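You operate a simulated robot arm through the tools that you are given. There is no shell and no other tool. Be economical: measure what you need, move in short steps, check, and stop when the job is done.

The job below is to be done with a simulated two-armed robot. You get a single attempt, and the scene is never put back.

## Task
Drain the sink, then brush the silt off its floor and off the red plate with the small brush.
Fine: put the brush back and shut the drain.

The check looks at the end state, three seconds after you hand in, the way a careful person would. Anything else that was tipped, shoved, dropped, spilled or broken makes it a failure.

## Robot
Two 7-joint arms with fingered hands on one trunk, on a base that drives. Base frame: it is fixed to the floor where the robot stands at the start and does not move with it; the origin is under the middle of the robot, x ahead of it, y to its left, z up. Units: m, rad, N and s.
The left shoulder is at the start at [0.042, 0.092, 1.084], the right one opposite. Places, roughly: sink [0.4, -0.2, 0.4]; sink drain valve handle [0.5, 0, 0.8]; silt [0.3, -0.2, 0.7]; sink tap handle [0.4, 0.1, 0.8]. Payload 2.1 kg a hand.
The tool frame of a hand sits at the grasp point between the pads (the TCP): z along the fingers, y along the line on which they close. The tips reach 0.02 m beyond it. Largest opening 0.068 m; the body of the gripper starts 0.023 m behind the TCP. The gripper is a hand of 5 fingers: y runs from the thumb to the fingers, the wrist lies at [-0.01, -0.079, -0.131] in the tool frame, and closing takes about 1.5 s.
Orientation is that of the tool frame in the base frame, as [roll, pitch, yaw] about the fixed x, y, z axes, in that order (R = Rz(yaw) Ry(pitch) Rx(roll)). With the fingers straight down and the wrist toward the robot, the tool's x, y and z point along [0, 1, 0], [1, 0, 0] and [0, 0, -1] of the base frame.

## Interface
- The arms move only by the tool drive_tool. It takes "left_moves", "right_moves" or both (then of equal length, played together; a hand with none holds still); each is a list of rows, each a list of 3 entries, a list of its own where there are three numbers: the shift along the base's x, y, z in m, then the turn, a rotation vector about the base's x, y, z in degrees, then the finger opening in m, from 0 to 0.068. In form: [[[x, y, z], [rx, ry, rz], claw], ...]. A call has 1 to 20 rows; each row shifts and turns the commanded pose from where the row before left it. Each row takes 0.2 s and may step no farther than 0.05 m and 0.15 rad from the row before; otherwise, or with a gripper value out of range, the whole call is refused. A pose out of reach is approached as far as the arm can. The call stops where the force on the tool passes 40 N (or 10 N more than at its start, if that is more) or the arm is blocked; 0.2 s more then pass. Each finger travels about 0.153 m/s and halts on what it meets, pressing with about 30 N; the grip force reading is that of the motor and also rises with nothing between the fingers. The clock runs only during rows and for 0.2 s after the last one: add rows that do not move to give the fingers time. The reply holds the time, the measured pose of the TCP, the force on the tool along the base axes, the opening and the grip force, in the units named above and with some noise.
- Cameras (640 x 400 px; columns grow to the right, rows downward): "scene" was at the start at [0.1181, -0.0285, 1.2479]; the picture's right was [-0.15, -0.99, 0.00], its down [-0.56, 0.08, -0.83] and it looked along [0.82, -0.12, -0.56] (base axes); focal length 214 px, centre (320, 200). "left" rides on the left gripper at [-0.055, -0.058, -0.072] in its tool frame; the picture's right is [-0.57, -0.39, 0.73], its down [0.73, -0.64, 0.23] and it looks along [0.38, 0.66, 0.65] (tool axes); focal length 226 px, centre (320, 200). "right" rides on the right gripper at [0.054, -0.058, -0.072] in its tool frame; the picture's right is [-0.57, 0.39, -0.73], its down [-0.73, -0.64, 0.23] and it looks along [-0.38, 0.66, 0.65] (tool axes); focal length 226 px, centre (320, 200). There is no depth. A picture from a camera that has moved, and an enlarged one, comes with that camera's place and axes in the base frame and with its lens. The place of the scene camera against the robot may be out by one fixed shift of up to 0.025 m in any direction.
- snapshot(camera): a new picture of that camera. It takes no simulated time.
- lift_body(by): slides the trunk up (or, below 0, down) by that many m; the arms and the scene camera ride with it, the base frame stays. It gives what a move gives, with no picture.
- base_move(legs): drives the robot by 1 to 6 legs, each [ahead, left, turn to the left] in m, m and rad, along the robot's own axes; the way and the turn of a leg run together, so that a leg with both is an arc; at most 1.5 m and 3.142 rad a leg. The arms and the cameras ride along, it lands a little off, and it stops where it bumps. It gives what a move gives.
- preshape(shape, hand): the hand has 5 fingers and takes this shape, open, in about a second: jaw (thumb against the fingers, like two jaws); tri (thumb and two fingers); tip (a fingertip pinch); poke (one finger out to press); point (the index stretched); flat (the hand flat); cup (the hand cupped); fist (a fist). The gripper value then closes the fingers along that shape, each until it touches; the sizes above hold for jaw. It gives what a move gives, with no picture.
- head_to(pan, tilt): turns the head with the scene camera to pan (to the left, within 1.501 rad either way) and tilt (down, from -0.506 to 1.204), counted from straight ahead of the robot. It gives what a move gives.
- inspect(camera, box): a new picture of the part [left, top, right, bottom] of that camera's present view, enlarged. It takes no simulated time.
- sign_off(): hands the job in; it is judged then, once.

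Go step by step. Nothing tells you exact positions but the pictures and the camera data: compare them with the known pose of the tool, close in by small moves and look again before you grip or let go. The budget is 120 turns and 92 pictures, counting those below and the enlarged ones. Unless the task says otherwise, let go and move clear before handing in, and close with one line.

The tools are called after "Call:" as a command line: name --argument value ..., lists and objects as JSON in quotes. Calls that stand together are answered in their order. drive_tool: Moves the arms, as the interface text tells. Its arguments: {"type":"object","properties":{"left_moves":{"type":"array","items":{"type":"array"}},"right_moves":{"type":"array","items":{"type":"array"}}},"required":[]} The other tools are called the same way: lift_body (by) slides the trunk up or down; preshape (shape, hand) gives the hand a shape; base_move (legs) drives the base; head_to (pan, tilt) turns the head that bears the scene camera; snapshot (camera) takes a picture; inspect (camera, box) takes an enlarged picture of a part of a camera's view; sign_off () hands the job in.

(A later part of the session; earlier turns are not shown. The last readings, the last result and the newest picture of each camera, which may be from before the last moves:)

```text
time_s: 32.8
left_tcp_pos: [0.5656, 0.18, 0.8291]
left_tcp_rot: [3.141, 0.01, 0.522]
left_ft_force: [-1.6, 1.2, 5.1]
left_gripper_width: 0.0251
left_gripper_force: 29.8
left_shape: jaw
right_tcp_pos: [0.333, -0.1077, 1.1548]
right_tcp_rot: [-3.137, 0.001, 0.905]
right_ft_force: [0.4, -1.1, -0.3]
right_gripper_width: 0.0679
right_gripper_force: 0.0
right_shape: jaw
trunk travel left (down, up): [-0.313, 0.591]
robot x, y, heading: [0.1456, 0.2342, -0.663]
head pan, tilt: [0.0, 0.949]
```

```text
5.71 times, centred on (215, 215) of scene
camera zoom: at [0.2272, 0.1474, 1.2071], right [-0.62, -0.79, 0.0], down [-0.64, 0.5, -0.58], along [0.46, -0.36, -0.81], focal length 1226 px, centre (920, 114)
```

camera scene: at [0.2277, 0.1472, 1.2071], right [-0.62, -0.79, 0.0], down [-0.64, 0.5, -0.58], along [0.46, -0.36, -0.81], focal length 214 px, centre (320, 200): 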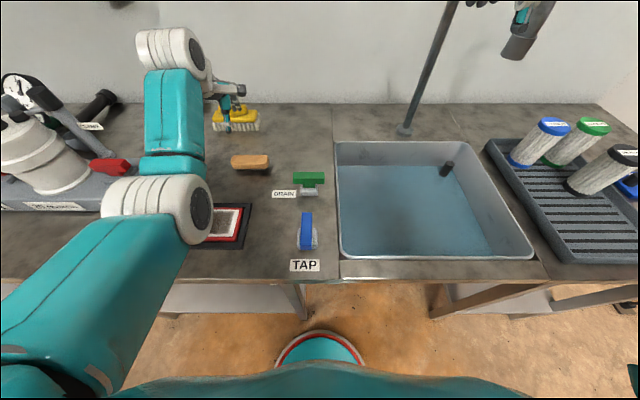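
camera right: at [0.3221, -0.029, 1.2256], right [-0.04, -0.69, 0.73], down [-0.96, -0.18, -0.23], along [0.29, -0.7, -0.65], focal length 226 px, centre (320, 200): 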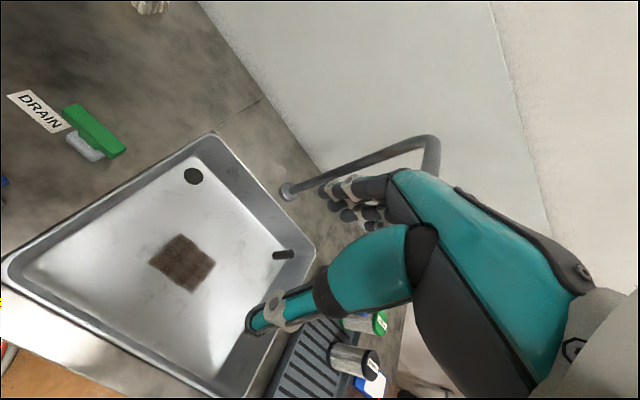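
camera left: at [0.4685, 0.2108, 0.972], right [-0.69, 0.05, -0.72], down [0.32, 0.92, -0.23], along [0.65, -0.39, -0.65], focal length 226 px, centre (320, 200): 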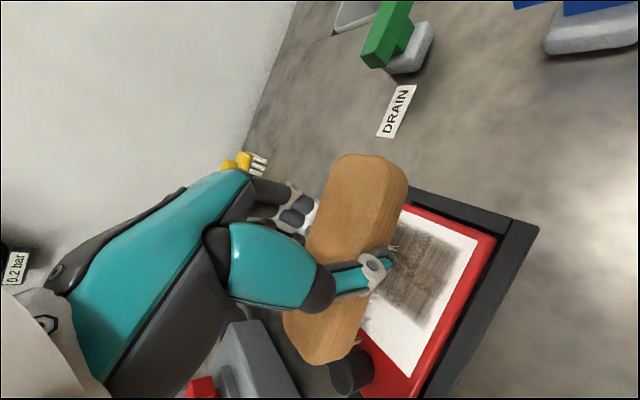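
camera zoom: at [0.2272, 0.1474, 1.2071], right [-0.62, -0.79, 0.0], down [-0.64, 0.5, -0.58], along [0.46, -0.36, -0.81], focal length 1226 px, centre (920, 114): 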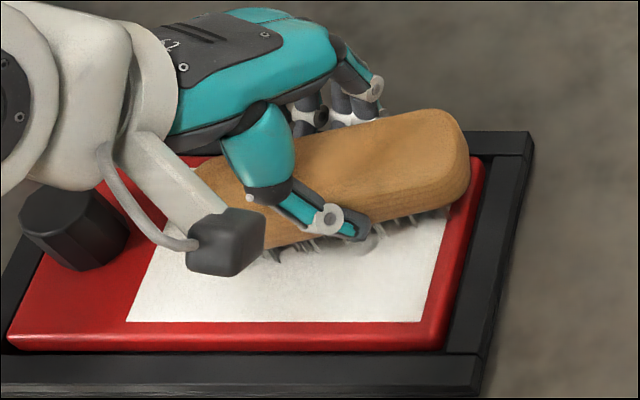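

The brushing works: the swept part is clean, with a contact force of about 5 N. I'll make another pass, then lift to inspect.

Call:
drive_tool --left_moves '[[[-0.0098, 0.0077, 0], [0, 0, 0], 0.01], [[-0.0098, 0.0077, 0], [0, 0, 0], 0.01], [[-0.0098, 0.0077, 0], [0, 0, 0], 0.01], [[-0.0098, 0.0077, 0], [0, 0, 0], 0.01], [[0.0098, -0.0077, 0], [0, 0, 0], 0.01], [[0.0098, -0.0077, 0], [0, 0, 0], 0.01], [[0.0098, -0.0077, 0], [0, 0, 0], 0.01], [[0.0098, -0.0077, 0], [0, 0, 0], 0.01], [[0, 0, 0.03], [0, 0, 0], 0.01], [[0, 0, 0.03], [0, 0, 0], 0.01], [[0, 0, 0.03], [0, 0, 0], 0.01], [[0.02, -0.016, 0], [0, 0, 0], 0.01], [[0.02, -0.016, 0], [0, 0, 0], 0.01], [[0.02, -0.016, 0], [0, 0, 0], 0.01], [[0, 0, 0], [0, 0, 0], 0.01]]'

Call:
inspect --camera "scene" --box '[140, 100, 280, 260]'

Call:
snapshot --camera "left"

```text
time_s: 36.0
left_tcp_pos: [0.6246, 0.1326, 0.9213]
left_tcp_rot: [-3.141, 0.009, 0.521]
left_ft_force: [0.4, 0.1, -0.7]
left_gripper_width: 0.0246
left_gripper_force: 30.1
left_shape: jaw
right_tcp_pos: [0.3344, -0.1085, 1.1548]
right_tcp_rot: [-3.133, -0.001, 0.907]
right_ft_force: [0.5, 0.4, 0.3]
right_gripper_width: 0.0676
right_gripper_force: 0.0
right_shape: jaw
trunk travel left (down, up): [-0.313, 0.591]
robot x, y, heading: [0.1482, 0.2312, -0.666]
head pan, tilt: [0.0, 0.949]
```

```text
2.50 times, centred on (210, 180) of scene
camera zoom: at [0.2277, 0.1471, 1.207], right [-0.62, -0.79, 0.0], down [-0.64, 0.5, -0.58], along [0.46, -0.36, -0.81], focal length 536 px, centre (595, 250)
```

zoom: 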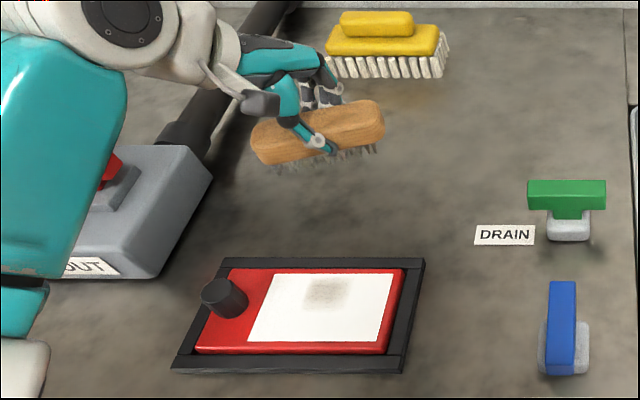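

```text
55 pictures are left
camera left: at [0.5496, 0.1559, 0.9943], right [-0.69, 0.05, -0.72], down [0.31, 0.92, -0.24], along [0.65, -0.39, -0.65], focal length 226 px, centre (320, 200)
```

left: 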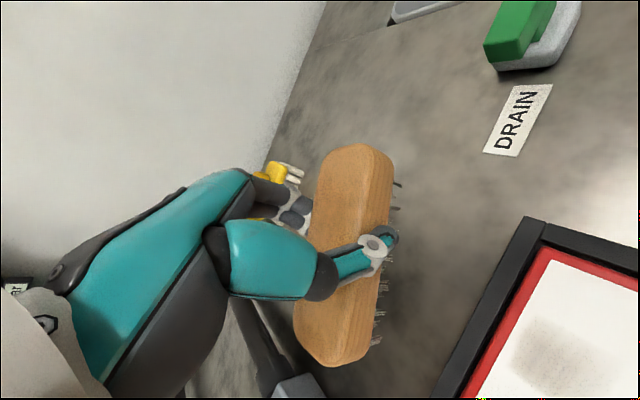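

Most of the plate is clean. A faint residue is left slightly back and left of the patch centre, so I'll go back over it with a small left shift.

Call:
drive_tool --left_moves '[[[-0.0283, 0.0362, 0], [0, 0, 0], 0.01], [[-0.0283, 0.0362, -0.02], [0, 0, 0], 0.01], [[0, 0, -0.03], [0, 0, 0], 0.01], [[0, 0, -0.03], [0, 0, 0], 0.01], [[0, 0, -0.014], [0, 0, 0], 0.01], [[0.0098, -0.0077, 0], [0, 0, 0], 0.01], [[0.0049, -0.0038, 0], [0, 0, 0], 0.01], [[-0.0098, 0.0077, 0], [0, 0, 0], 0.01], [[-0.0098, 0.0077, 0], [0, 0, 0], 0.01], [[-0.0098, 0.0077, 0], [0, 0, 0], 0.01], [[0.0098, -0.0077, 0], [0, 0, 0], 0.01], [[0.0098, -0.0077, 0], [0, 0, 0], 0.01], [[0.0098, -0.0077, 0], [0, 0, 0], 0.01], [[-0.0098, 0.0077, 0], [0, 0, 0], 0.01], [[-0.0098, 0.0077, 0], [0, 0, 0], 0.01], [[-0.0098, 0.0077, 0], [0, 0, 0], 0.01]]'

Call:
inspect --camera "scene" --box '[170, 180, 260, 250]'

```text
refused: row 2 steps farther than a row can; nothing moved
```

```text
5.71 times, centred on (215, 215) of scene
camera zoom: at [0.2277, 0.1471, 1.207], right [-0.62, -0.79, 0.0], down [-0.64, 0.5, -0.58], along [0.46, -0.36, -0.81], focal length 1226 px, centre (920, 114)
```

zoom: 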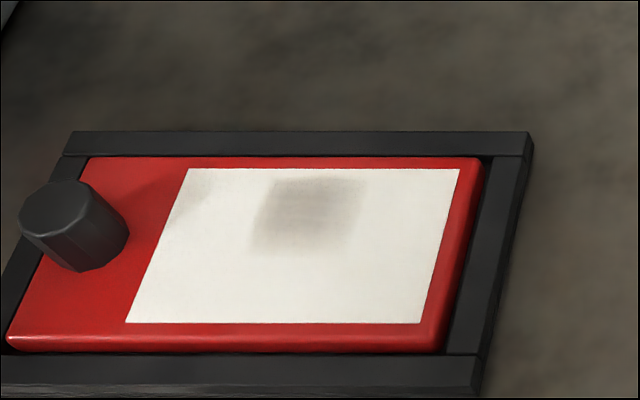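

One row was too long, so nothing moved. The residue reaches the back of the white patch, so I'll stroke farther back with shorter rows.

Call:
drive_tool --left_moves '[[[-0.0283, 0.0362, 0], [0, 0, 0], 0.01], [[-0.0283, 0.0362, 0], [0, 0, 0], 0.01], [[0, 0, -0.04], [0, 0, 0], 0.01], [[0, 0, -0.04], [0, 0, 0], 0.01], [[0, 0, -0.014], [0, 0, 0], 0.01], [[0.0098, -0.0077, 0], [0, 0, 0], 0.01], [[0.0098, -0.0077, 0], [0, 0, 0], 0.01], [[-0.0098, 0.0077, 0], [0, 0, 0], 0.01], [[-0.0098, 0.0077, 0], [0, 0, 0], 0.01], [[-0.0098, 0.0077, 0], [0, 0, 0], 0.01], [[0.0098, -0.0077, 0], [0, 0, 0], 0.01], [[0.0098, -0.0077, 0], [0, 0, 0], 0.01], [[0.0098, -0.0077, 0], [0, 0, 0], 0.01], [[-0.0098, 0.0077, 0], [0, 0, 0], 0.01], [[-0.0098, 0.0077, 0], [0, 0, 0], 0.01], [[-0.0098, 0.0077, 0], [0, 0, 0], 0.01], [[-0.0098, 0.0077, 0], [0, 0, 0], 0.01]]'

Call:
inspect --camera "scene" --box '[170, 180, 260, 250]'

```text
time_s: 39.6
left_tcp_pos: [0.5479, 0.2219, 0.8262]
left_tcp_rot: [3.141, 0.008, 0.522]
left_ft_force: [1.9, -0.9, 6.0]
left_gripper_width: 0.0238
left_gripper_force: 30.2
left_shape: jaw
right_tcp_pos: [0.3339, -0.1082, 1.1552]
right_tcp_rot: [-3.136, -0.001, 0.906]
right_ft_force: [0.7, 0.7, -0.3]
right_gripper_width: 0.0678
right_gripper_force: 0.0
right_shape: jaw
trunk travel left (down, up): [-0.313, 0.591]
robot x, y, heading: [0.1469, 0.2315, -0.665]
head pan, tilt: [0.0, 0.949]
```

```text
5.71 times, centred on (215, 215) of scene
camera zoom: at [0.2275, 0.1472, 1.207], right [-0.62, -0.79, 0.0], down [-0.64, 0.5, -0.58], along [0.46, -0.36, -0.81], focal length 1226 px, centre (920, 114)
```

zoom: 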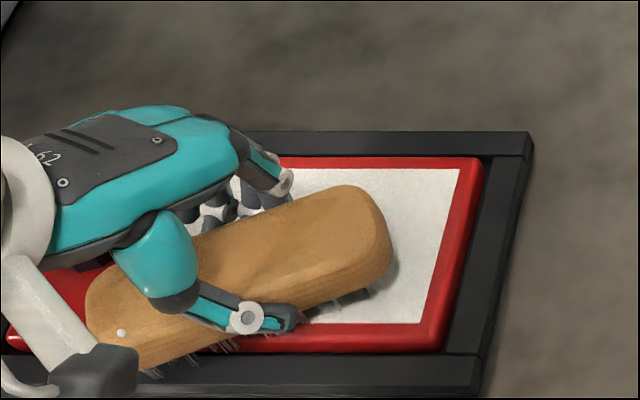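

The swept area looks white now. I'll lift back and away and inspect the plate and the grip.

Call:
drive_tool --left_moves '[[[0, 0, 0.03], [0, 0, 0], 0.01], [[0, 0, 0.03], [0, 0, 0], 0.01], [[0.0, 0.0, 0.03], [0, 0, 0], 0.01], [[0.03, -0.03, 0], [0, 0, 0], 0.01], [[0.03, -0.03, 0], [0, 0, 0], 0.01], [[0.02, -0.03, 0], [0, 0, 0], 0.01], [[0, 0, 0], [0, 0, 0], 0.01]]'

Call:
inspect --camera "scene" --box '[170, 180, 260, 250]'

Call:
inspect --camera "scene" --box '[190, 100, 280, 170]'

Call:
snapshot --camera "left"

```text
time_s: 41.2
left_tcp_pos: [0.6316, 0.1312, 0.9146]
left_tcp_rot: [-3.14, 0.005, 0.52]
left_ft_force: [0.0, -0.2, -0.1]
left_gripper_width: 0.0231
left_gripper_force: 30.4
left_shape: jaw
right_tcp_pos: [0.3332, -0.1078, 1.1562]
right_tcp_rot: [-3.134, 0.0, 0.906]
right_ft_force: [0.3, 0.2, -0.1]
right_gripper_width: 0.0678
right_gripper_force: 0.0
right_shape: jaw
trunk travel left (down, up): [-0.313, 0.591]
robot x, y, heading: [0.1487, 0.2362, -0.666]
head pan, tilt: [0.0, 0.949]
```

```text
5.71 times, centred on (215, 215) of scene
camera zoom: at [0.2277, 0.1471, 1.207], right [-0.62, -0.79, 0.0], down [-0.64, 0.5, -0.58], along [0.46, -0.36, -0.81], focal length 1226 px, centre (920, 114)
```

zoom: 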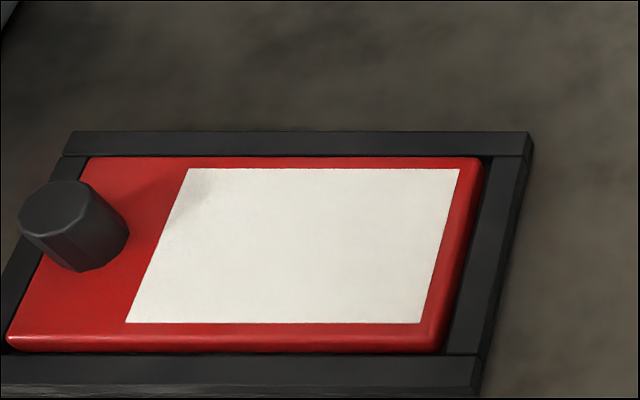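

```text
5.71 times, centred on (235, 135) of scene
camera zoom: at [0.2277, 0.1471, 1.207], right [-0.62, -0.79, 0.0], down [-0.64, 0.5, -0.58], along [0.46, -0.36, -0.81], focal length 1226 px, centre (806, 571)
```

zoom: 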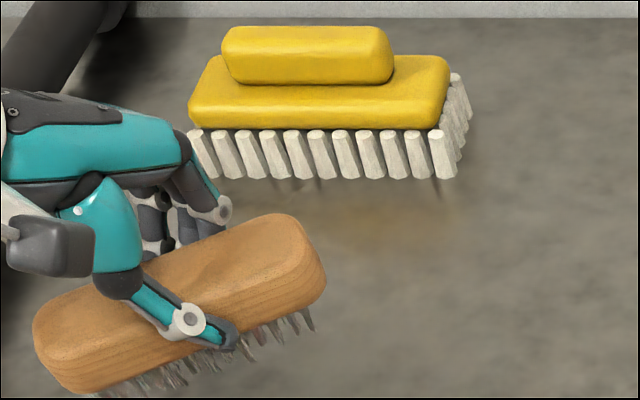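

```text
50 pictures are left
camera left: at [0.5563, 0.1551, 0.9863], right [-0.69, 0.05, -0.72], down [0.32, 0.92, -0.23], along [0.65, -0.39, -0.65], focal length 226 px, centre (320, 200)
```

left: 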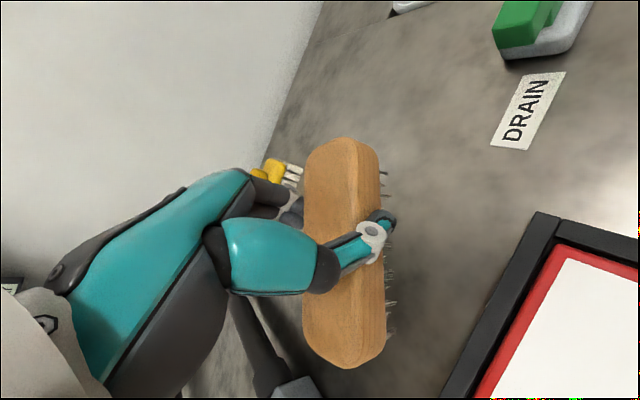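

The plate is clean and the brush is still held, turned further in the hand but level. The sink silt is near (0.34, -0.18). I'll raise the brush, back off so the right hand clears the spout, sidestep right and come forward again.

Call:
drive_tool --left_moves '[[[0, 0, 0.04], [0, 0, 0], 0.01], [[0, 0, 0.04], [0, 0, 0], 0.01], [[0, 0, 0], [0, 0, 0], 0.01]]'

Call:
base_move --legs '[[-0.12, 0, 0], [0, -0.32, 0], [0.12, 0, 0]]'

Call:
snapshot --camera "scene"

Call:
snapshot --camera "left"

```text
time_s: 42.0
left_tcp_pos: [0.6308, 0.1318, 0.9961]
left_tcp_rot: [-3.141, 0.008, 0.523]
left_ft_force: [0.4, -0.3, 0.0]
left_gripper_width: 0.0228
left_gripper_force: 30.4
left_shape: jaw
right_tcp_pos: [0.3349, -0.1079, 1.1556]
right_tcp_rot: [-3.134, -0.001, 0.907]
right_ft_force: [-0.4, 0.2, 0.0]
right_gripper_width: 0.0677
right_gripper_force: 0.0
right_shape: jaw
trunk travel left (down, up): [-0.313, 0.591]
robot x, y, heading: [0.1493, 0.2322, -0.667]
head pan, tilt: [0.0, 0.949]
```

```text
time_s: 45.8
left_tcp_pos: [0.4326, -0.1179, 0.9971]
left_tcp_rot: [-3.14, 0.008, 0.525]
left_ft_force: [-1.1, -1.0, -0.7]
left_gripper_width: 0.023
left_gripper_force: 30.0
left_shape: jaw
right_tcp_pos: [0.1361, -0.3572, 1.1547]
right_tcp_rot: [-3.135, 0.001, 0.908]
right_ft_force: [0.2, 0.3, 0.1]
right_gripper_width: 0.0678
right_gripper_force: 0.0
right_shape: jaw
trunk travel left (down, up): [-0.313, 0.591]
robot x, y, heading: [-0.053, -0.0183, -0.664]
head pan, tilt: [0.0, 0.949]
```

```text
49 pictures are left
camera scene: at [0.0286, -0.1023, 1.207], right [-0.62, -0.79, 0.0], down [-0.64, 0.5, -0.58], along [0.46, -0.36, -0.81], focal length 214 px, centre (320, 200)
```

scene: 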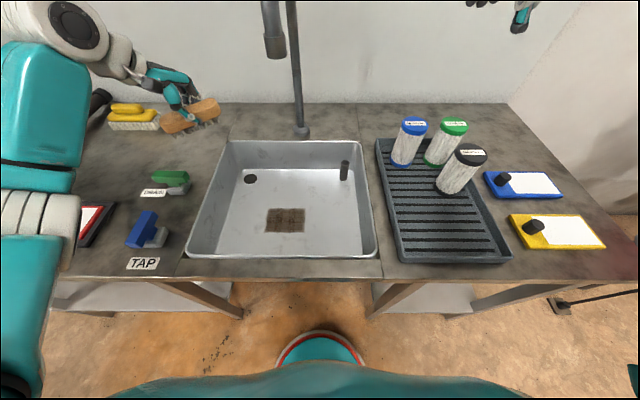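

```text
48 pictures are left
camera left: at [0.3567, -0.094, 1.0682], right [-0.69, 0.05, -0.72], down [0.31, 0.92, -0.24], along [0.65, -0.39, -0.65], focal length 226 px, centre (320, 200)
```

left: 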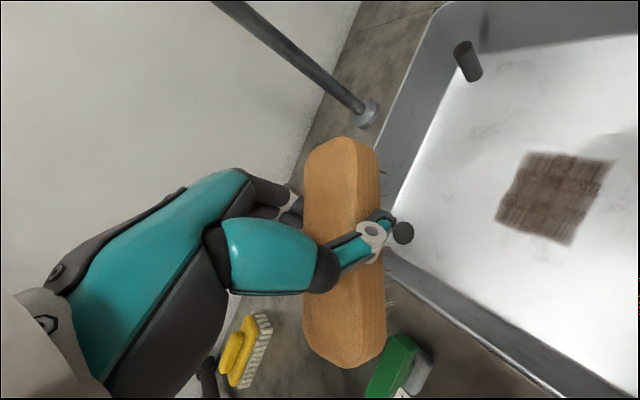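

The sink silt patch centres near (0.34, -0.19, 0.69), and the spout tip hangs above it at about z = 1.08. The brush centre sits about 2 cm nearer me than the TCP. I'll go down into the left part of the sink first, then slide under the spout.

Call:
drive_tool --left_moves '[[[-0.018, -0.0175, 0], [0, 0, 0], 0.01], [[-0.018, -0.0175, 0], [0, 0, 0], 0.01], [[0, 0, -0.04], [0, 0, 0], 0.01], [[0, 0, -0.04], [0, 0, 0], 0.01], [[0, 0, -0.04], [0, 0, 0], 0.01], [[0, 0, -0.04], [0, 0, 0], 0.01], [[0, 0, -0.04], [0, 0, 0], 0.01], [[0, 0, -0.02], [0, 0, 0], 0.01], [[0, 0, 0], [0, 0, 0], 0.01]]'

Call:
snapshot --camera "scene"

Call:
snapshot --camera "left"

```text
time_s: 47.8
left_tcp_pos: [0.3992, -0.1553, 0.7757]
left_tcp_rot: [3.14, 0.01, 0.524]
left_ft_force: [0.3, 0.2, -0.6]
left_gripper_width: 0.023
left_gripper_force: 29.8
left_shape: jaw
right_tcp_pos: [0.1361, -0.3567, 1.1554]
right_tcp_rot: [-3.134, 0.001, 0.908]
right_ft_force: [0.0, -0.5, 0.0]
right_gripper_width: 0.0677
right_gripper_force: 0.0
right_shape: jaw
trunk travel left (down, up): [-0.313, 0.591]
robot x, y, heading: [-0.0521, -0.0174, -0.669]
head pan, tilt: [0.0, 0.949]
```

```text
47 pictures are left
camera scene: at [0.0285, -0.1022, 1.2071], right [-0.62, -0.79, 0.0], down [-0.64, 0.5, -0.58], along [0.46, -0.36, -0.81], focal length 214 px, centre (320, 200)
```

scene: 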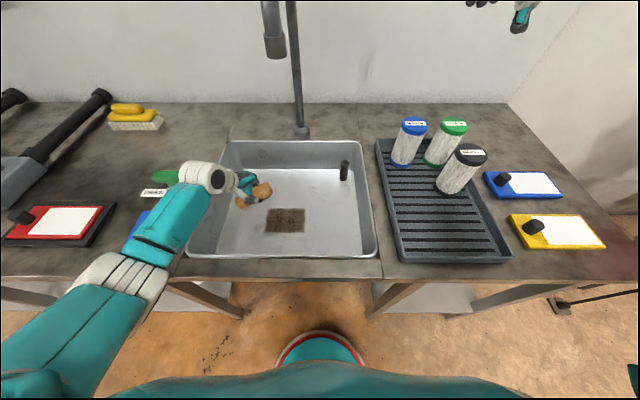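

```text
46 pictures are left
camera left: at [0.3242, -0.1317, 0.8478], right [-0.69, 0.05, -0.72], down [0.31, 0.92, -0.24], along [0.65, -0.39, -0.65], focal length 226 px, centre (320, 200)
```

left: 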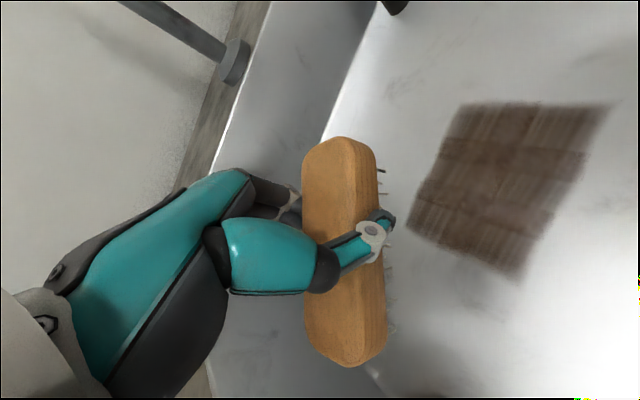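

I'm inside the sink at z = 0.776. The forearm passes near the handles, so before lowering I'll slide right over the patch and check clearance.

Call:
drive_tool --left_moves '[[[-0.0265, -0.0315, 0], [0, 0, 0], 0.01], [[-0.0265, -0.0315, 0], [0, 0, 0], 0.01], [[0, 0, 0], [0, 0, 0], 0.01]]'

Call:
inspect --camera "scene" --box '[80, 130, 400, 330]'

Call:
snapshot --camera "right"

```text
time_s: 48.6
left_tcp_pos: [0.3465, -0.2155, 0.7759]
left_tcp_rot: [3.141, 0.006, 0.526]
left_ft_force: [-0.2, -0.6, 0.1]
left_gripper_width: 0.0231
left_gripper_force: 30.4
left_shape: jaw
right_tcp_pos: [0.1363, -0.3567, 1.1562]
right_tcp_rot: [-3.133, 0.0, 0.906]
right_ft_force: [0.0, 0.8, -0.7]
right_gripper_width: 0.0677
right_gripper_force: 0.2
right_shape: jaw
trunk travel left (down, up): [-0.313, 0.591]
robot x, y, heading: [-0.0528, -0.0151, -0.663]
head pan, tilt: [0.0, 0.949]
```

```text
2.00 times, centred on (240, 230) of scene
camera zoom: at [0.0284, -0.1024, 1.2071], right [-0.62, -0.79, 0.0], down [-0.64, 0.5, -0.58], along [0.46, -0.36, -0.81], focal length 429 px, centre (480, 140)
```

zoom: 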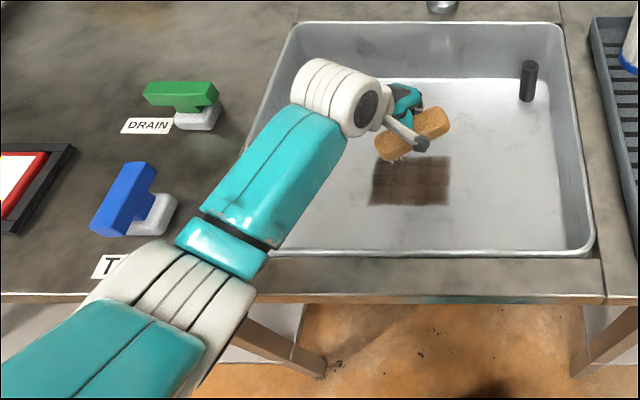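

```text
44 pictures are left
camera right: at [0.1235, -0.2785, 1.2256], right [-0.04, -0.69, 0.73], down [-0.96, -0.18, -0.23], along [0.29, -0.7, -0.65], focal length 226 px, centre (320, 200)
```

right: 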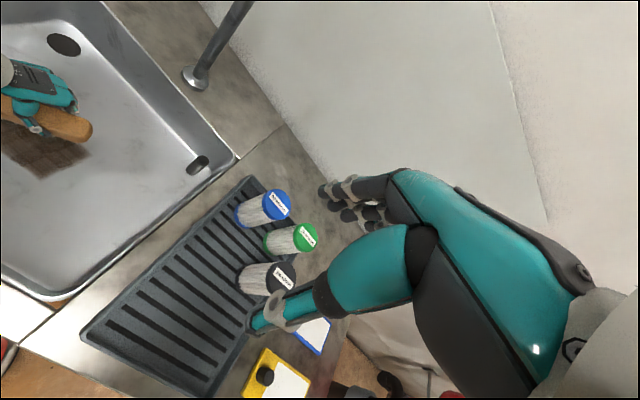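

The forearm is clear of the handles, but the elbow is low over the counter. I'll raise the trunk 6 cm so the arm comes down steeper, then lower the brush to the floor.

Call:
lift_body --by 0.06

Call:
drive_tool --left_moves '[[[0, 0, -0.03], [0, 0, 0], 0.01], [[0, 0, -0.03], [0, 0, 0], 0.01], [[0, 0, -0.025], [0, 0, 0], 0.01], [[0, 0, -0.015], [0, 0, 0], 0.01], [[0, 0, 0], [0, 0, 0], 0.01]]'

Call:
snapshot --camera "scene"

```text
time_s: 49.6
left_tcp_pos: [0.3479, -0.2168, 0.8477]
left_tcp_rot: [3.117, -0.001, 0.527]
left_ft_force: [0.7, -0.7, -1.2]
left_gripper_width: 0.023
left_gripper_force: 30.0
left_shape: jaw
right_tcp_pos: [0.1295, -0.3514, 1.2241]
right_tcp_rot: [3.121, 0.001, 0.907]
right_ft_force: [0.0, 0.5, 0.6]
right_gripper_width: 0.0675
right_gripper_force: 0.0
right_shape: jaw
trunk travel left (down, up): [-0.373, 0.531]
robot x, y, heading: [-0.0558, -0.0198, -0.666]
head pan, tilt: [0.0, 0.949]
```

```text
time_s: 50.8
left_tcp_pos: [0.3477, -0.2211, 0.7475]
left_tcp_rot: [3.115, -0.002, 0.525]
left_ft_force: [0.1, -1.0, -1.3]
left_gripper_width: 0.0229
left_gripper_force: 30.2
left_shape: jaw
right_tcp_pos: [0.1306, -0.3526, 1.2258]
right_tcp_rot: [3.119, -0.001, 0.908]
right_ft_force: [-0.4, 0.0, 0.0]
right_gripper_width: 0.0678
right_gripper_force: 0.1
right_shape: jaw
trunk travel left (down, up): [-0.373, 0.531]
robot x, y, heading: [-0.0566, -0.0167, -0.664]
head pan, tilt: [0.0, 0.949]
```

```text
43 pictures are left
camera scene: at [0.0218, -0.0972, 1.2675], right [-0.62, -0.79, 0.0], down [-0.64, 0.5, -0.58], along [0.46, -0.36, -0.81], focal length 214 px, centre (320, 200)
```

scene: 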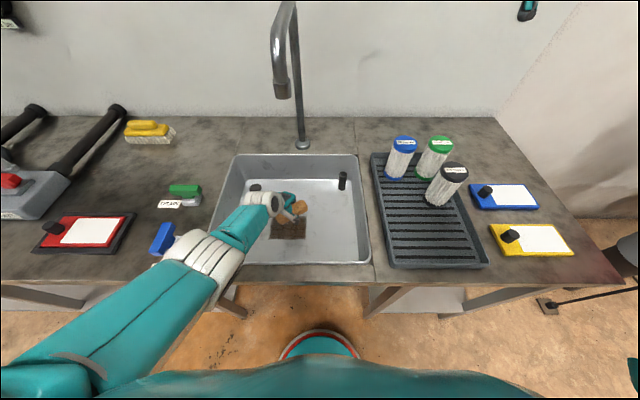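

Clearances look fine. I'll descend gently to find the floor.

Call:
drive_tool --left_moves '[[[0, 0, -0.01], [0, 0, 0], 0.01], [[0, 0, -0.006], [0, 0, 0], 0.01], [[0, 0, -0.004], [0, 0, 0], 0.01], [[0, 0, 0], [0, 0, 0], 0.01]]'

Call:
inspect --camera "scene" --box '[230, 160, 340, 250]'

```text
time_s: 51.8
left_tcp_pos: [0.3418, -0.2178, 0.7336]
left_tcp_rot: [3.116, -0.002, 0.525]
left_ft_force: [-0.3, -0.7, 0.0]
left_gripper_width: 0.0227
left_gripper_force: 30.1
left_shape: jaw
left hand out of reach, approached as far as the arm can: row 1, 2
right_tcp_pos: [0.129, -0.3519, 1.2245]
right_tcp_rot: [3.121, 0.001, 0.907]
right_ft_force: [1.0, -0.3, 0.3]
right_gripper_width: 0.0679
right_gripper_force: 0.1
right_shape: jaw
trunk travel left (down, up): [-0.373, 0.531]
robot x, y, heading: [-0.0527, -0.0162, -0.661]
head pan, tilt: [0.0, 0.949]
```

```text
4.44 times, centred on (285, 205) of scene
camera zoom: at [0.0218, -0.0971, 1.2675], right [-0.62, -0.79, 0.0], down [-0.64, 0.5, -0.58], along [0.46, -0.36, -0.81], focal length 953 px, centre (476, 178)
```

zoom: 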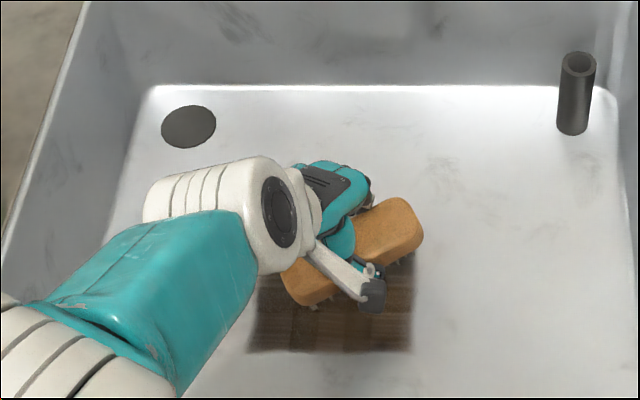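

That's beyond reach at this trunk height. I'll raise the hand a little, lower the trunk 3 cm and continue.

Call:
drive_tool --left_moves '[[[0, 0, 0.02], [0, 0, 0], 0.01], [[0, 0, 0.015], [0, 0, 0], 0.01], [[0, 0, 0], [0, 0, 0], 0.01]]'

Call:
lift_body --by -0.035

Call:
drive_tool --left_moves '[[[0, 0, -0.004], [0, 0, 0], 0.01], [[0, 0, 0], [0, 0, 0], 0.01]]'

```text
time_s: 52.6
left_tcp_pos: [0.3462, -0.2172, 0.7675]
left_tcp_rot: [3.117, -0.002, 0.526]
left_ft_force: [0.1, 0.6, -0.8]
left_gripper_width: 0.023
left_gripper_force: 29.9
left_shape: jaw
right_tcp_pos: [0.1295, -0.3522, 1.225]
right_tcp_rot: [3.121, 0.0, 0.908]
right_ft_force: [-0.2, 0.3, -0.3]
right_gripper_width: 0.0677
right_gripper_force: 0.0
right_shape: jaw
trunk travel left (down, up): [-0.373, 0.531]
robot x, y, heading: [-0.0524, -0.0164, -0.662]
head pan, tilt: [0.0, 0.949]
```

```text
time_s: 53.4
left_tcp_pos: [0.3448, -0.2175, 0.7277]
left_tcp_rot: [3.13, 0.002, 0.526]
left_ft_force: [-0.5, -0.4, -0.8]
left_gripper_width: 0.0228
left_gripper_force: 29.9
left_shape: jaw
right_tcp_pos: [0.1321, -0.3549, 1.1849]
right_tcp_rot: [3.137, 0.0, 0.906]
right_ft_force: [-0.4, -0.2, -0.1]
right_gripper_width: 0.0675
right_gripper_force: 0.1
right_shape: jaw
trunk travel left (down, up): [-0.338, 0.566]
robot x, y, heading: [-0.0496, -0.0136, -0.671]
head pan, tilt: [0.0, 0.949]
```

```text
time_s: 54.0
left_tcp_pos: [0.3446, -0.2163, 0.7232]
left_tcp_rot: [3.133, 0.004, 0.525]
left_ft_force: [-0.5, -0.9, -0.4]
left_gripper_width: 0.023
left_gripper_force: 29.9
left_shape: jaw
right_tcp_pos: [0.1343, -0.3539, 1.1836]
right_tcp_rot: [3.136, 0.0, 0.907]
right_ft_force: [-0.5, 0.9, 0.3]
right_gripper_width: 0.0677
right_gripper_force: 0.0
right_shape: jaw
trunk travel left (down, up): [-0.338, 0.566]
robot x, y, heading: [-0.0541, -0.0129, -0.665]
head pan, tilt: [0.0, 0.949]
```

Call:
drive_tool --left_moves '[[[0, 0, -0.003], [0, 0, 0], 0.01], [[0, 0, -0.003], [0, 0, 0], 0.01], [[0, 0, 0], [0, 0, 0], 0.01]]'

Call:
inspect --camera "scene" --box '[230, 160, 340, 250]'

Call:
snapshot --camera "left"

```text
time_s: 54.8
left_tcp_pos: [0.3446, -0.2157, 0.7177]
left_tcp_rot: [3.131, 0.003, 0.523]
left_ft_force: [0.5, -0.3, -0.3]
left_gripper_width: 0.0229
left_gripper_force: 30.1
left_shape: jaw
right_tcp_pos: [0.1336, -0.3551, 1.1845]
right_tcp_rot: [3.138, 0.0, 0.907]
right_ft_force: [0.0, 0.9, 0.3]
right_gripper_width: 0.0679
right_gripper_force: 0.1
right_shape: jaw
trunk travel left (down, up): [-0.338, 0.566]
robot x, y, heading: [-0.0538, -0.0145, -0.668]
head pan, tilt: [0.0, 0.949]
```

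```text
4.44 times, centred on (285, 205) of scene
camera zoom: at [0.0256, -0.1, 1.2323], right [-0.62, -0.79, 0.0], down [-0.64, 0.5, -0.58], along [0.46, -0.36, -0.81], focal length 953 px, centre (476, 178)
```

zoom: 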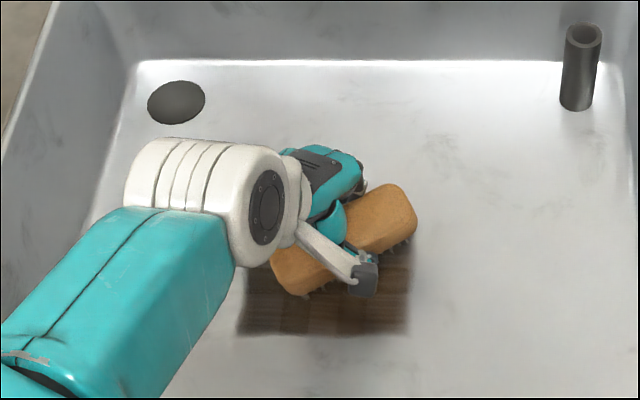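

```text
40 pictures are left
camera left: at [0.2688, -0.1927, 0.7885], right [-0.68, 0.04, -0.73], down [0.31, 0.92, -0.24], along [0.66, -0.39, -0.64], focal length 226 px, centre (320, 200)
```

left: 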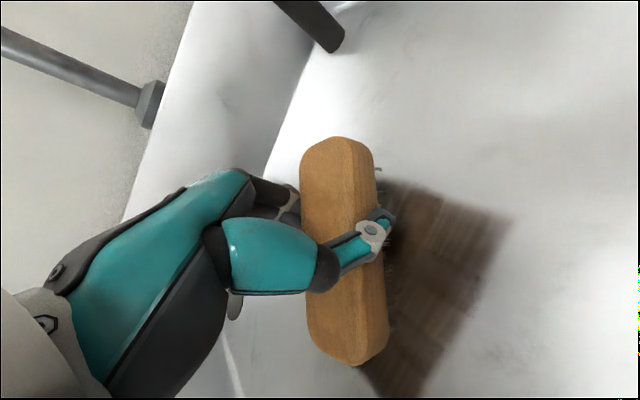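

There's no contact yet and the bristles look just above the floor. A few more millimetres.

Call:
drive_tool --left_moves '[[[0, 0, -0.004], [0, 0, 0], 0.01], [[0, 0, -0.003], [0, 0, 0], 0.01], [[0, 0, 0], [0, 0, 0], 0.01]]'

Call:
drive_tool --left_moves '[[[0, 0, -0.003], [0, 0, 0], 0.01], [[0, 0, 0], [0, 0, 0], 0.01]]'

Call:
drive_tool --left_moves '[[[0, 0, -0.003], [0, 0, 0], 0.01], [[0, 0, 0], [0, 0, 0], 0.01]]'

```text
time_s: 55.6
left_tcp_pos: [0.3443, -0.2164, 0.7097]
left_tcp_rot: [3.134, 0.005, 0.526]
left_ft_force: [-0.5, 0.4, 0.8]
left_gripper_width: 0.023
left_gripper_force: 30.3
left_shape: jaw
right_tcp_pos: [0.1326, -0.3547, 1.1844]
right_tcp_rot: [3.136, 0.0, 0.905]
right_ft_force: [-0.1, -1.2, 0.1]
right_gripper_width: 0.0677
right_gripper_force: 0.1
right_shape: jaw
trunk travel left (down, up): [-0.338, 0.566]
robot x, y, heading: [-0.0522, -0.0153, -0.666]
head pan, tilt: [0.0, 0.949]
```

```text
time_s: 56.2
left_tcp_pos: [0.3458, -0.2178, 0.7058]
left_tcp_rot: [3.13, 0.003, 0.524]
left_ft_force: [-1.1, 0.0, -0.4]
left_gripper_width: 0.0229
left_gripper_force: 30.0
left_shape: jaw
right_tcp_pos: [0.1334, -0.3549, 1.1845]
right_tcp_rot: [3.137, 0.0, 0.908]
right_ft_force: [0.3, -0.5, -0.1]
right_gripper_width: 0.0677
right_gripper_force: 0.0
right_shape: jaw
trunk travel left (down, up): [-0.338, 0.566]
robot x, y, heading: [-0.0491, -0.0171, -0.66]
head pan, tilt: [0.0, 0.949]
```

```text
time_s: 56.8
left_tcp_pos: [0.3453, -0.2169, 0.7027]
left_tcp_rot: [3.131, 0.003, 0.526]
left_ft_force: [0.8, -0.1, 0.3]
left_gripper_width: 0.0227
left_gripper_force: 30.4
left_shape: jaw
right_tcp_pos: [0.1316, -0.3545, 1.1847]
right_tcp_rot: [3.137, 0.001, 0.908]
right_ft_force: [0.1, -0.2, 0.7]
right_gripper_width: 0.0675
right_gripper_force: 0.1
right_shape: jaw
trunk travel left (down, up): [-0.338, 0.566]
robot x, y, heading: [-0.0526, -0.0166, -0.662]
head pan, tilt: [0.0, 0.949]
```

Still no contact, so the floor is lower than I thought. I'll continue stepwise.

Call:
drive_tool --left_moves '[[[0, 0, -0.004], [0, 0, 0], 0.01], [[0, 0, -0.003], [0, 0, 0], 0.01], [[0, 0, 0], [0, 0, 0], 0.01]]'

Call:
drive_tool --left_moves '[[[0, 0, -0.004], [0, 0, 0], 0.01], [[0, 0, 0], [0, 0, 0], 0.01]]'

Call:
inspect --camera "scene" --box '[230, 160, 340, 250]'

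```text
time_s: 57.6
left_tcp_pos: [0.3443, -0.2166, 0.6965]
left_tcp_rot: [3.13, 0.003, 0.525]
left_ft_force: [0.9, -1.1, 0.4]
left_gripper_width: 0.0228
left_gripper_force: 29.4
left_shape: jaw
right_tcp_pos: [0.1323, -0.3556, 1.1847]
right_tcp_rot: [3.137, 0.001, 0.908]
right_ft_force: [0.2, -0.3, 0.2]
right_gripper_width: 0.068
right_gripper_force: 0.1
right_shape: jaw
trunk travel left (down, up): [-0.338, 0.566]
robot x, y, heading: [-0.0509, -0.0146, -0.66]
head pan, tilt: [0.0, 0.949]
```

```text
time_s: 58.2
left_tcp_pos: [0.3446, -0.2165, 0.6974]
left_tcp_rot: [3.132, 0.002, 0.525]
left_ft_force: [0.5, -0.9, 1.8]
left_gripper_width: 0.0226
left_gripper_force: 30.3
left_shape: jaw
left hand out of reach, approached as far as the arm can: row 1
right_tcp_pos: [0.1326, -0.3537, 1.184]
right_tcp_rot: [3.136, 0.0, 0.906]
right_ft_force: [0.3, 0.2, -1.0]
right_gripper_width: 0.068
right_gripper_force: 0.1
right_shape: jaw
trunk travel left (down, up): [-0.338, 0.566]
robot x, y, heading: [-0.0529, -0.0159, -0.663]
head pan, tilt: [0.0, 0.949]
```

```text
4.44 times, centred on (285, 205) of scene
camera zoom: at [0.0255, -0.1, 1.2323], right [-0.62, -0.79, 0.0], down [-0.64, 0.5, -0.58], along [0.46, -0.36, -0.81], focal length 953 px, centre (476, 178)
```

zoom: 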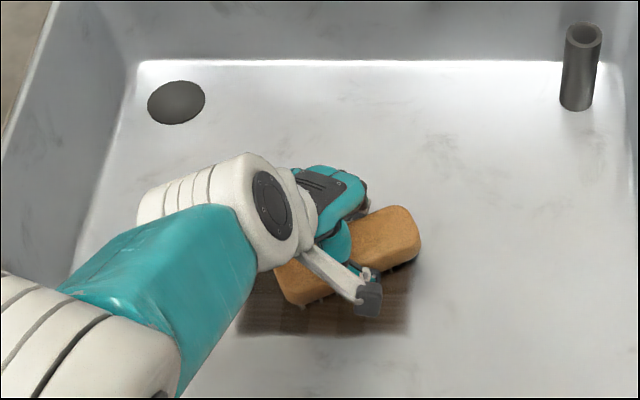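

The brush is nearly at the floor but at the reach limit again. I'll lower the trunk 5 cm while keeping the hand at the same height.

Call:
drive_tool --left_moves '[[[0, 0, 0.03], [0, 0, 0], 0.01], [[0, 0, 0.026], [0, 0, 0], 0.01], [[0, 0, 0], [0, 0, 0], 0.01]]'

Call:
lift_body --by -0.05

Call:
snapshot --camera "scene"

```text
time_s: 59.0
left_tcp_pos: [0.3643, -0.2346, 0.7361]
left_tcp_rot: [3.132, 0.004, 0.526]
left_ft_force: [-0.3, 1.0, -0.4]
left_gripper_width: 0.0226
left_gripper_force: 30.3
left_shape: jaw
left hand out of reach, approached as far as the arm can: row 1, 2
right_tcp_pos: [0.1334, -0.355, 1.1847]
right_tcp_rot: [3.138, 0.001, 0.908]
right_ft_force: [-0.2, 0.2, 1.0]
right_gripper_width: 0.0676
right_gripper_force: 0.1
right_shape: jaw
trunk travel left (down, up): [-0.338, 0.566]
robot x, y, heading: [-0.0522, -0.0163, -0.666]
head pan, tilt: [0.0, 0.949]
```

```text
time_s: 59.8
left_tcp_pos: [0.3636, -0.2344, 0.6863]
left_tcp_rot: [3.136, 0.01, 0.526]
left_ft_force: [-3.2, 2.4, 16.9]
left_gripper_width: 0.0235
left_gripper_force: 29.7
left_shape: jaw
right_tcp_pos: [0.1366, -0.359, 1.1316]
right_tcp_rot: [-3.126, 0.0, 0.907]
right_ft_force: [0.5, -0.2, -0.1]
right_gripper_width: 0.0676
right_gripper_force: 0.0
right_shape: jaw
trunk travel left (down, up): [-0.293, 0.611]
robot x, y, heading: [-0.0531, -0.0106, -0.659]
head pan, tilt: [0.0, 0.949]
stopped: the force on the tool passed its limit (the readings are from after the stop); the commanded pose is now the measured one
```

```text
38 pictures are left
camera scene: at [0.0296, -0.1033, 1.1864], right [-0.61, -0.79, 0.0], down [-0.64, 0.5, -0.58], along [0.46, -0.36, -0.81], focal length 214 px, centre (320, 200)
```

scene: 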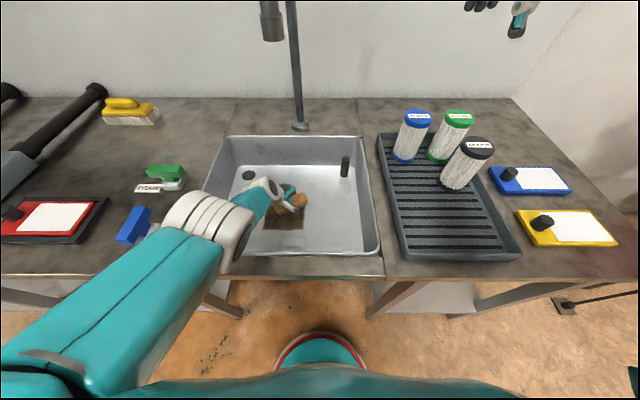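

The brush is now on the floor, contact at TCP z ≈ 0.686 with 17 N. I'll ease up slightly and stroke toward me and back across the right part of the patch.

Call:
drive_tool --left_moves '[[[0, 0, 0.002], [0, 0, 0], 0.01], [[-0.0098, 0.0077, 0], [0, 0, 0], 0.01], [[-0.0098, 0.0077, 0], [0, 0, 0], 0.01], [[-0.0098, 0.0077, 0], [0, 0, 0], 0.01], [[-0.0098, 0.0077, 0], [0, 0, 0], 0.01], [[-0.0098, 0.0077, 0], [0, 0, 0], 0.01], [[0, 0, 0], [0, 0, 0], 0.01]]'

Call:
inspect --camera "scene" --box '[200, 140, 360, 260]'

```text
time_s: 60.5
left_tcp_pos: [0.3623, -0.2331, 0.6847]
left_tcp_rot: [3.124, 0.006, 0.529]
left_ft_force: [-2.6, 1.7, 22.8]
left_gripper_width: 0.0239
left_gripper_force: 30.2
left_shape: jaw
left hand out of reach, approached as far as the arm can: row 2, 3
right_tcp_pos: [0.1368, -0.3576, 1.1321]
right_tcp_rot: [-3.128, -0.001, 0.908]
right_ft_force: [0.3, -0.5, 0.4]
right_gripper_width: 0.0675
right_gripper_force: 0.1
right_shape: jaw
trunk travel left (down, up): [-0.293, 0.611]
robot x, y, heading: [-0.049, -0.0182, -0.66]
head pan, tilt: [0.0, 0.949]
stopped in row 3 (left hand): the force on the tool passed its limit (the readings are from after the stop); the commanded pose is now the measured one
```

```text
3.33 times, centred on (280, 200) of scene
camera zoom: at [0.0293, -0.1031, 1.1866], right [-0.61, -0.79, 0.0], down [-0.64, 0.5, -0.58], along [0.46, -0.36, -0.81], focal length 715 px, centre (453, 200)
```

zoom: 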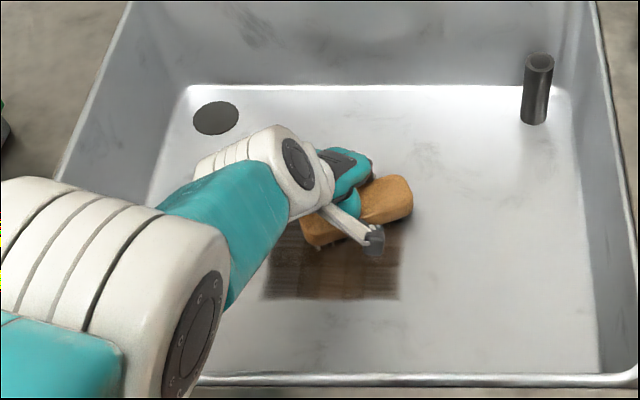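

The arm is at a wrist or joint limit with the hand straight down this deep. I'll lift a little and tilt the fingers forward, which should ease the wrist, then see whether the pose becomes reachable.

Call:
drive_tool --left_moves '[[[0, 0, 0.015], [0, 0, 0], 0.01], [[0, 0, 0.015], [-4, -5.1, 0], 0.01], [[0, 0, 0], [-4, -5.1, 0], 0.01], [[0, 0, 0], [-2, -2.5, 0], 0.01], [[0, 0, 0], [0, 0, 0], 0.01]]'

Call:
snapshot --camera "scene"

```text
time_s: 61.7
left_tcp_pos: [0.3805, -0.2507, 0.6954]
left_tcp_rot: [2.879, -0.089, 0.535]
left_ft_force: [-0.1, 0.0, 0.5]
left_gripper_width: 0.0232
left_gripper_force: 30.1
left_shape: jaw
left hand out of reach, approached as far as the arm can: row 1, 2, 3
right_tcp_pos: [0.1397, -0.3587, 1.1309]
right_tcp_rot: [-3.123, 0.001, 0.909]
right_ft_force: [0.1, -0.1, -0.2]
right_gripper_width: 0.0677
right_gripper_force: 0.1
right_shape: jaw
trunk travel left (down, up): [-0.293, 0.611]
robot x, y, heading: [-0.052, -0.016, -0.665]
head pan, tilt: [0.0, 0.949]
```

```text
36 pictures are left
camera scene: at [0.0311, -0.1043, 1.1864], right [-0.61, -0.79, 0.0], down [-0.64, 0.5, -0.58], along [0.46, -0.36, -0.81], focal length 214 px, centre (320, 200)
```

scene: 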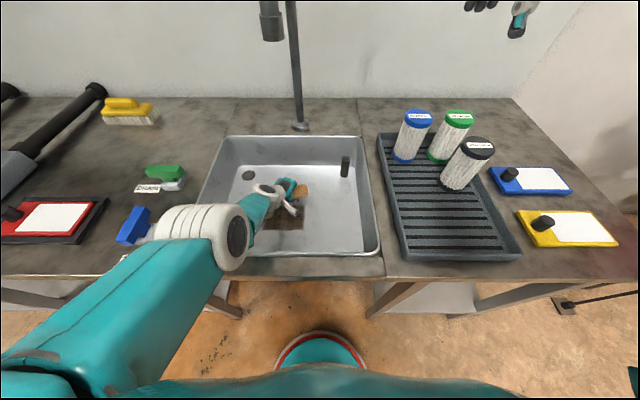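

The arm is folded because the robot stands too close. I'll raise the hand up and forward a bit, level it, then back the base off 10 cm.

Call:
drive_tool --left_moves '[[[0.008, -0.006, 0.02], [0, 0, 0], 0.01], [[0.008, -0.006, 0.02], [0, 0, 0], 0.01], [[0, 0, 0.01], [0, 0, 0], 0.01], [[0, 0, 0], [0, 0, 0], 0.01]]'

Call:
base_move --legs '[[-0.1, 0, 0]]'

Call:
snapshot --camera "scene"

```text
time_s: 62.7
left_tcp_pos: [0.4052, -0.2695, 0.7397]
left_tcp_rot: [2.865, -0.096, 0.541]
left_ft_force: [-0.6, -0.5, -1.4]
left_gripper_width: 0.0231
left_gripper_force: 30.3
left_shape: jaw
left hand out of reach, approached as far as the arm can: row 1, 3
right_tcp_pos: [0.1369, -0.3584, 1.1305]
right_tcp_rot: [-3.124, 0.001, 0.91]
right_ft_force: [1.2, 0.4, -0.5]
right_gripper_width: 0.0676
right_gripper_force: 0.0
right_shape: jaw
trunk travel left (down, up): [-0.293, 0.611]
robot x, y, heading: [-0.0492, -0.0166, -0.664]
head pan, tilt: [0.0, 0.949]
```

```text
time_s: 63.9
left_tcp_pos: [0.3253, -0.2053, 0.7398]
left_tcp_rot: [2.865, -0.095, 0.542]
left_ft_force: [0.2, -0.6, -0.8]
left_gripper_width: 0.0231
left_gripper_force: 29.6
left_shape: jaw
right_tcp_pos: [0.059, -0.2972, 1.1304]
right_tcp_rot: [-3.124, -0.002, 0.911]
right_ft_force: [0.9, 0.6, 0.3]
right_gripper_width: 0.0677
right_gripper_force: 0.1
right_shape: jaw
trunk travel left (down, up): [-0.293, 0.611]
robot x, y, heading: [-0.132, 0.0467, -0.665]
head pan, tilt: [0.0, 0.949]
```

```text
35 pictures are left
camera scene: at [-0.0483, -0.0422, 1.1864], right [-0.61, -0.79, 0.0], down [-0.64, 0.5, -0.58], along [0.46, -0.36, -0.81], focal length 214 px, centre (320, 200)
```

scene: 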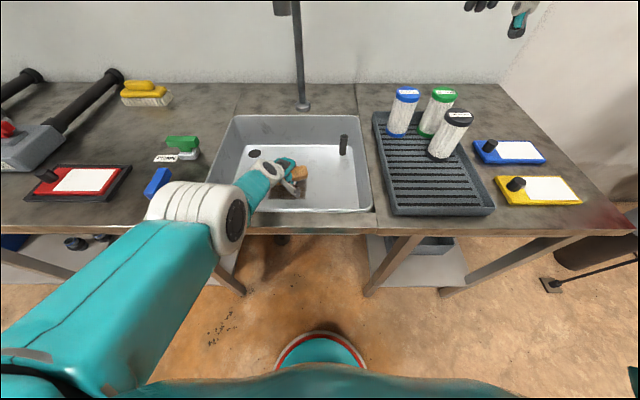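

There's more room now. I'll level the hand and extend it over the back-right part of the patch.

Call:
drive_tool --left_moves '[[[0.0175, -0.015, 0], [5.1, 6.6, 0], 0.01], [[0.0175, -0.015, 0], [5.2, 6.6, 0], 0.01], [[0, 0, -0.02], [0, 0, 0], 0.01], [[0, 0, 0], [0, 0, 0], 0.01]]'

Call:
snapshot --camera "left"

Call:
inspect --camera "scene" --box '[60, 100, 400, 300]'

```text
time_s: 64.9
left_tcp_pos: [0.3017, -0.1841, 0.7203]
left_tcp_rot: [3.139, 0.012, 0.531]
left_ft_force: [0.3, 0.7, -1.0]
left_gripper_width: 0.0234
left_gripper_force: 30.4
left_shape: jaw
left hand out of reach, approached as far as the arm can: row 1, 2, 3
right_tcp_pos: [0.0597, -0.2965, 1.1316]
right_tcp_rot: [-3.125, 0.0, 0.911]
right_ft_force: [-0.6, 0.7, 0.8]
right_gripper_width: 0.0677
right_gripper_force: 0.1
right_shape: jaw
trunk travel left (down, up): [-0.293, 0.611]
robot x, y, heading: [-0.1302, 0.0464, -0.657]
head pan, tilt: [0.0, 0.949]
```

```text
34 pictures are left
camera left: at [0.2268, -0.1614, 0.7923], right [-0.69, 0.04, -0.72], down [0.31, 0.92, -0.24], along [0.65, -0.39, -0.65], focal length 226 px, centre (320, 200)
```

left: 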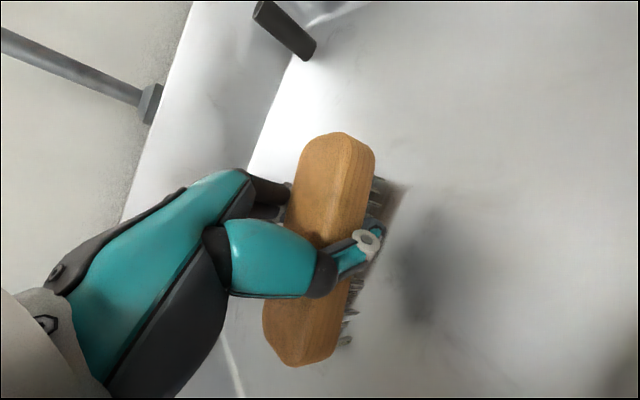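

```text
1.88 times, centred on (230, 200) of scene
camera zoom: at [-0.0484, -0.0421, 1.1864], right [-0.61, -0.79, 0.0], down [-0.64, 0.5, -0.58], along [0.46, -0.36, -0.81], focal length 404 px, centre (489, 200)
```

zoom: 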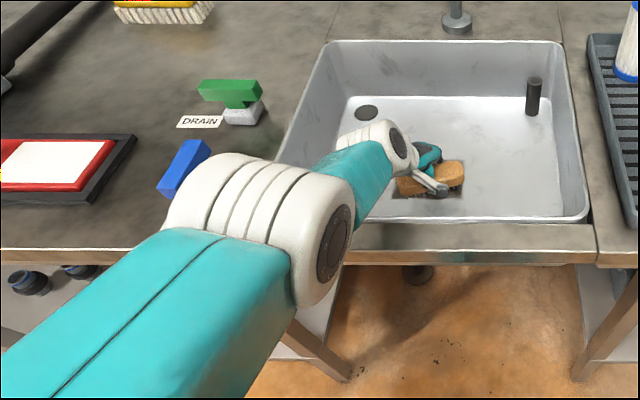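

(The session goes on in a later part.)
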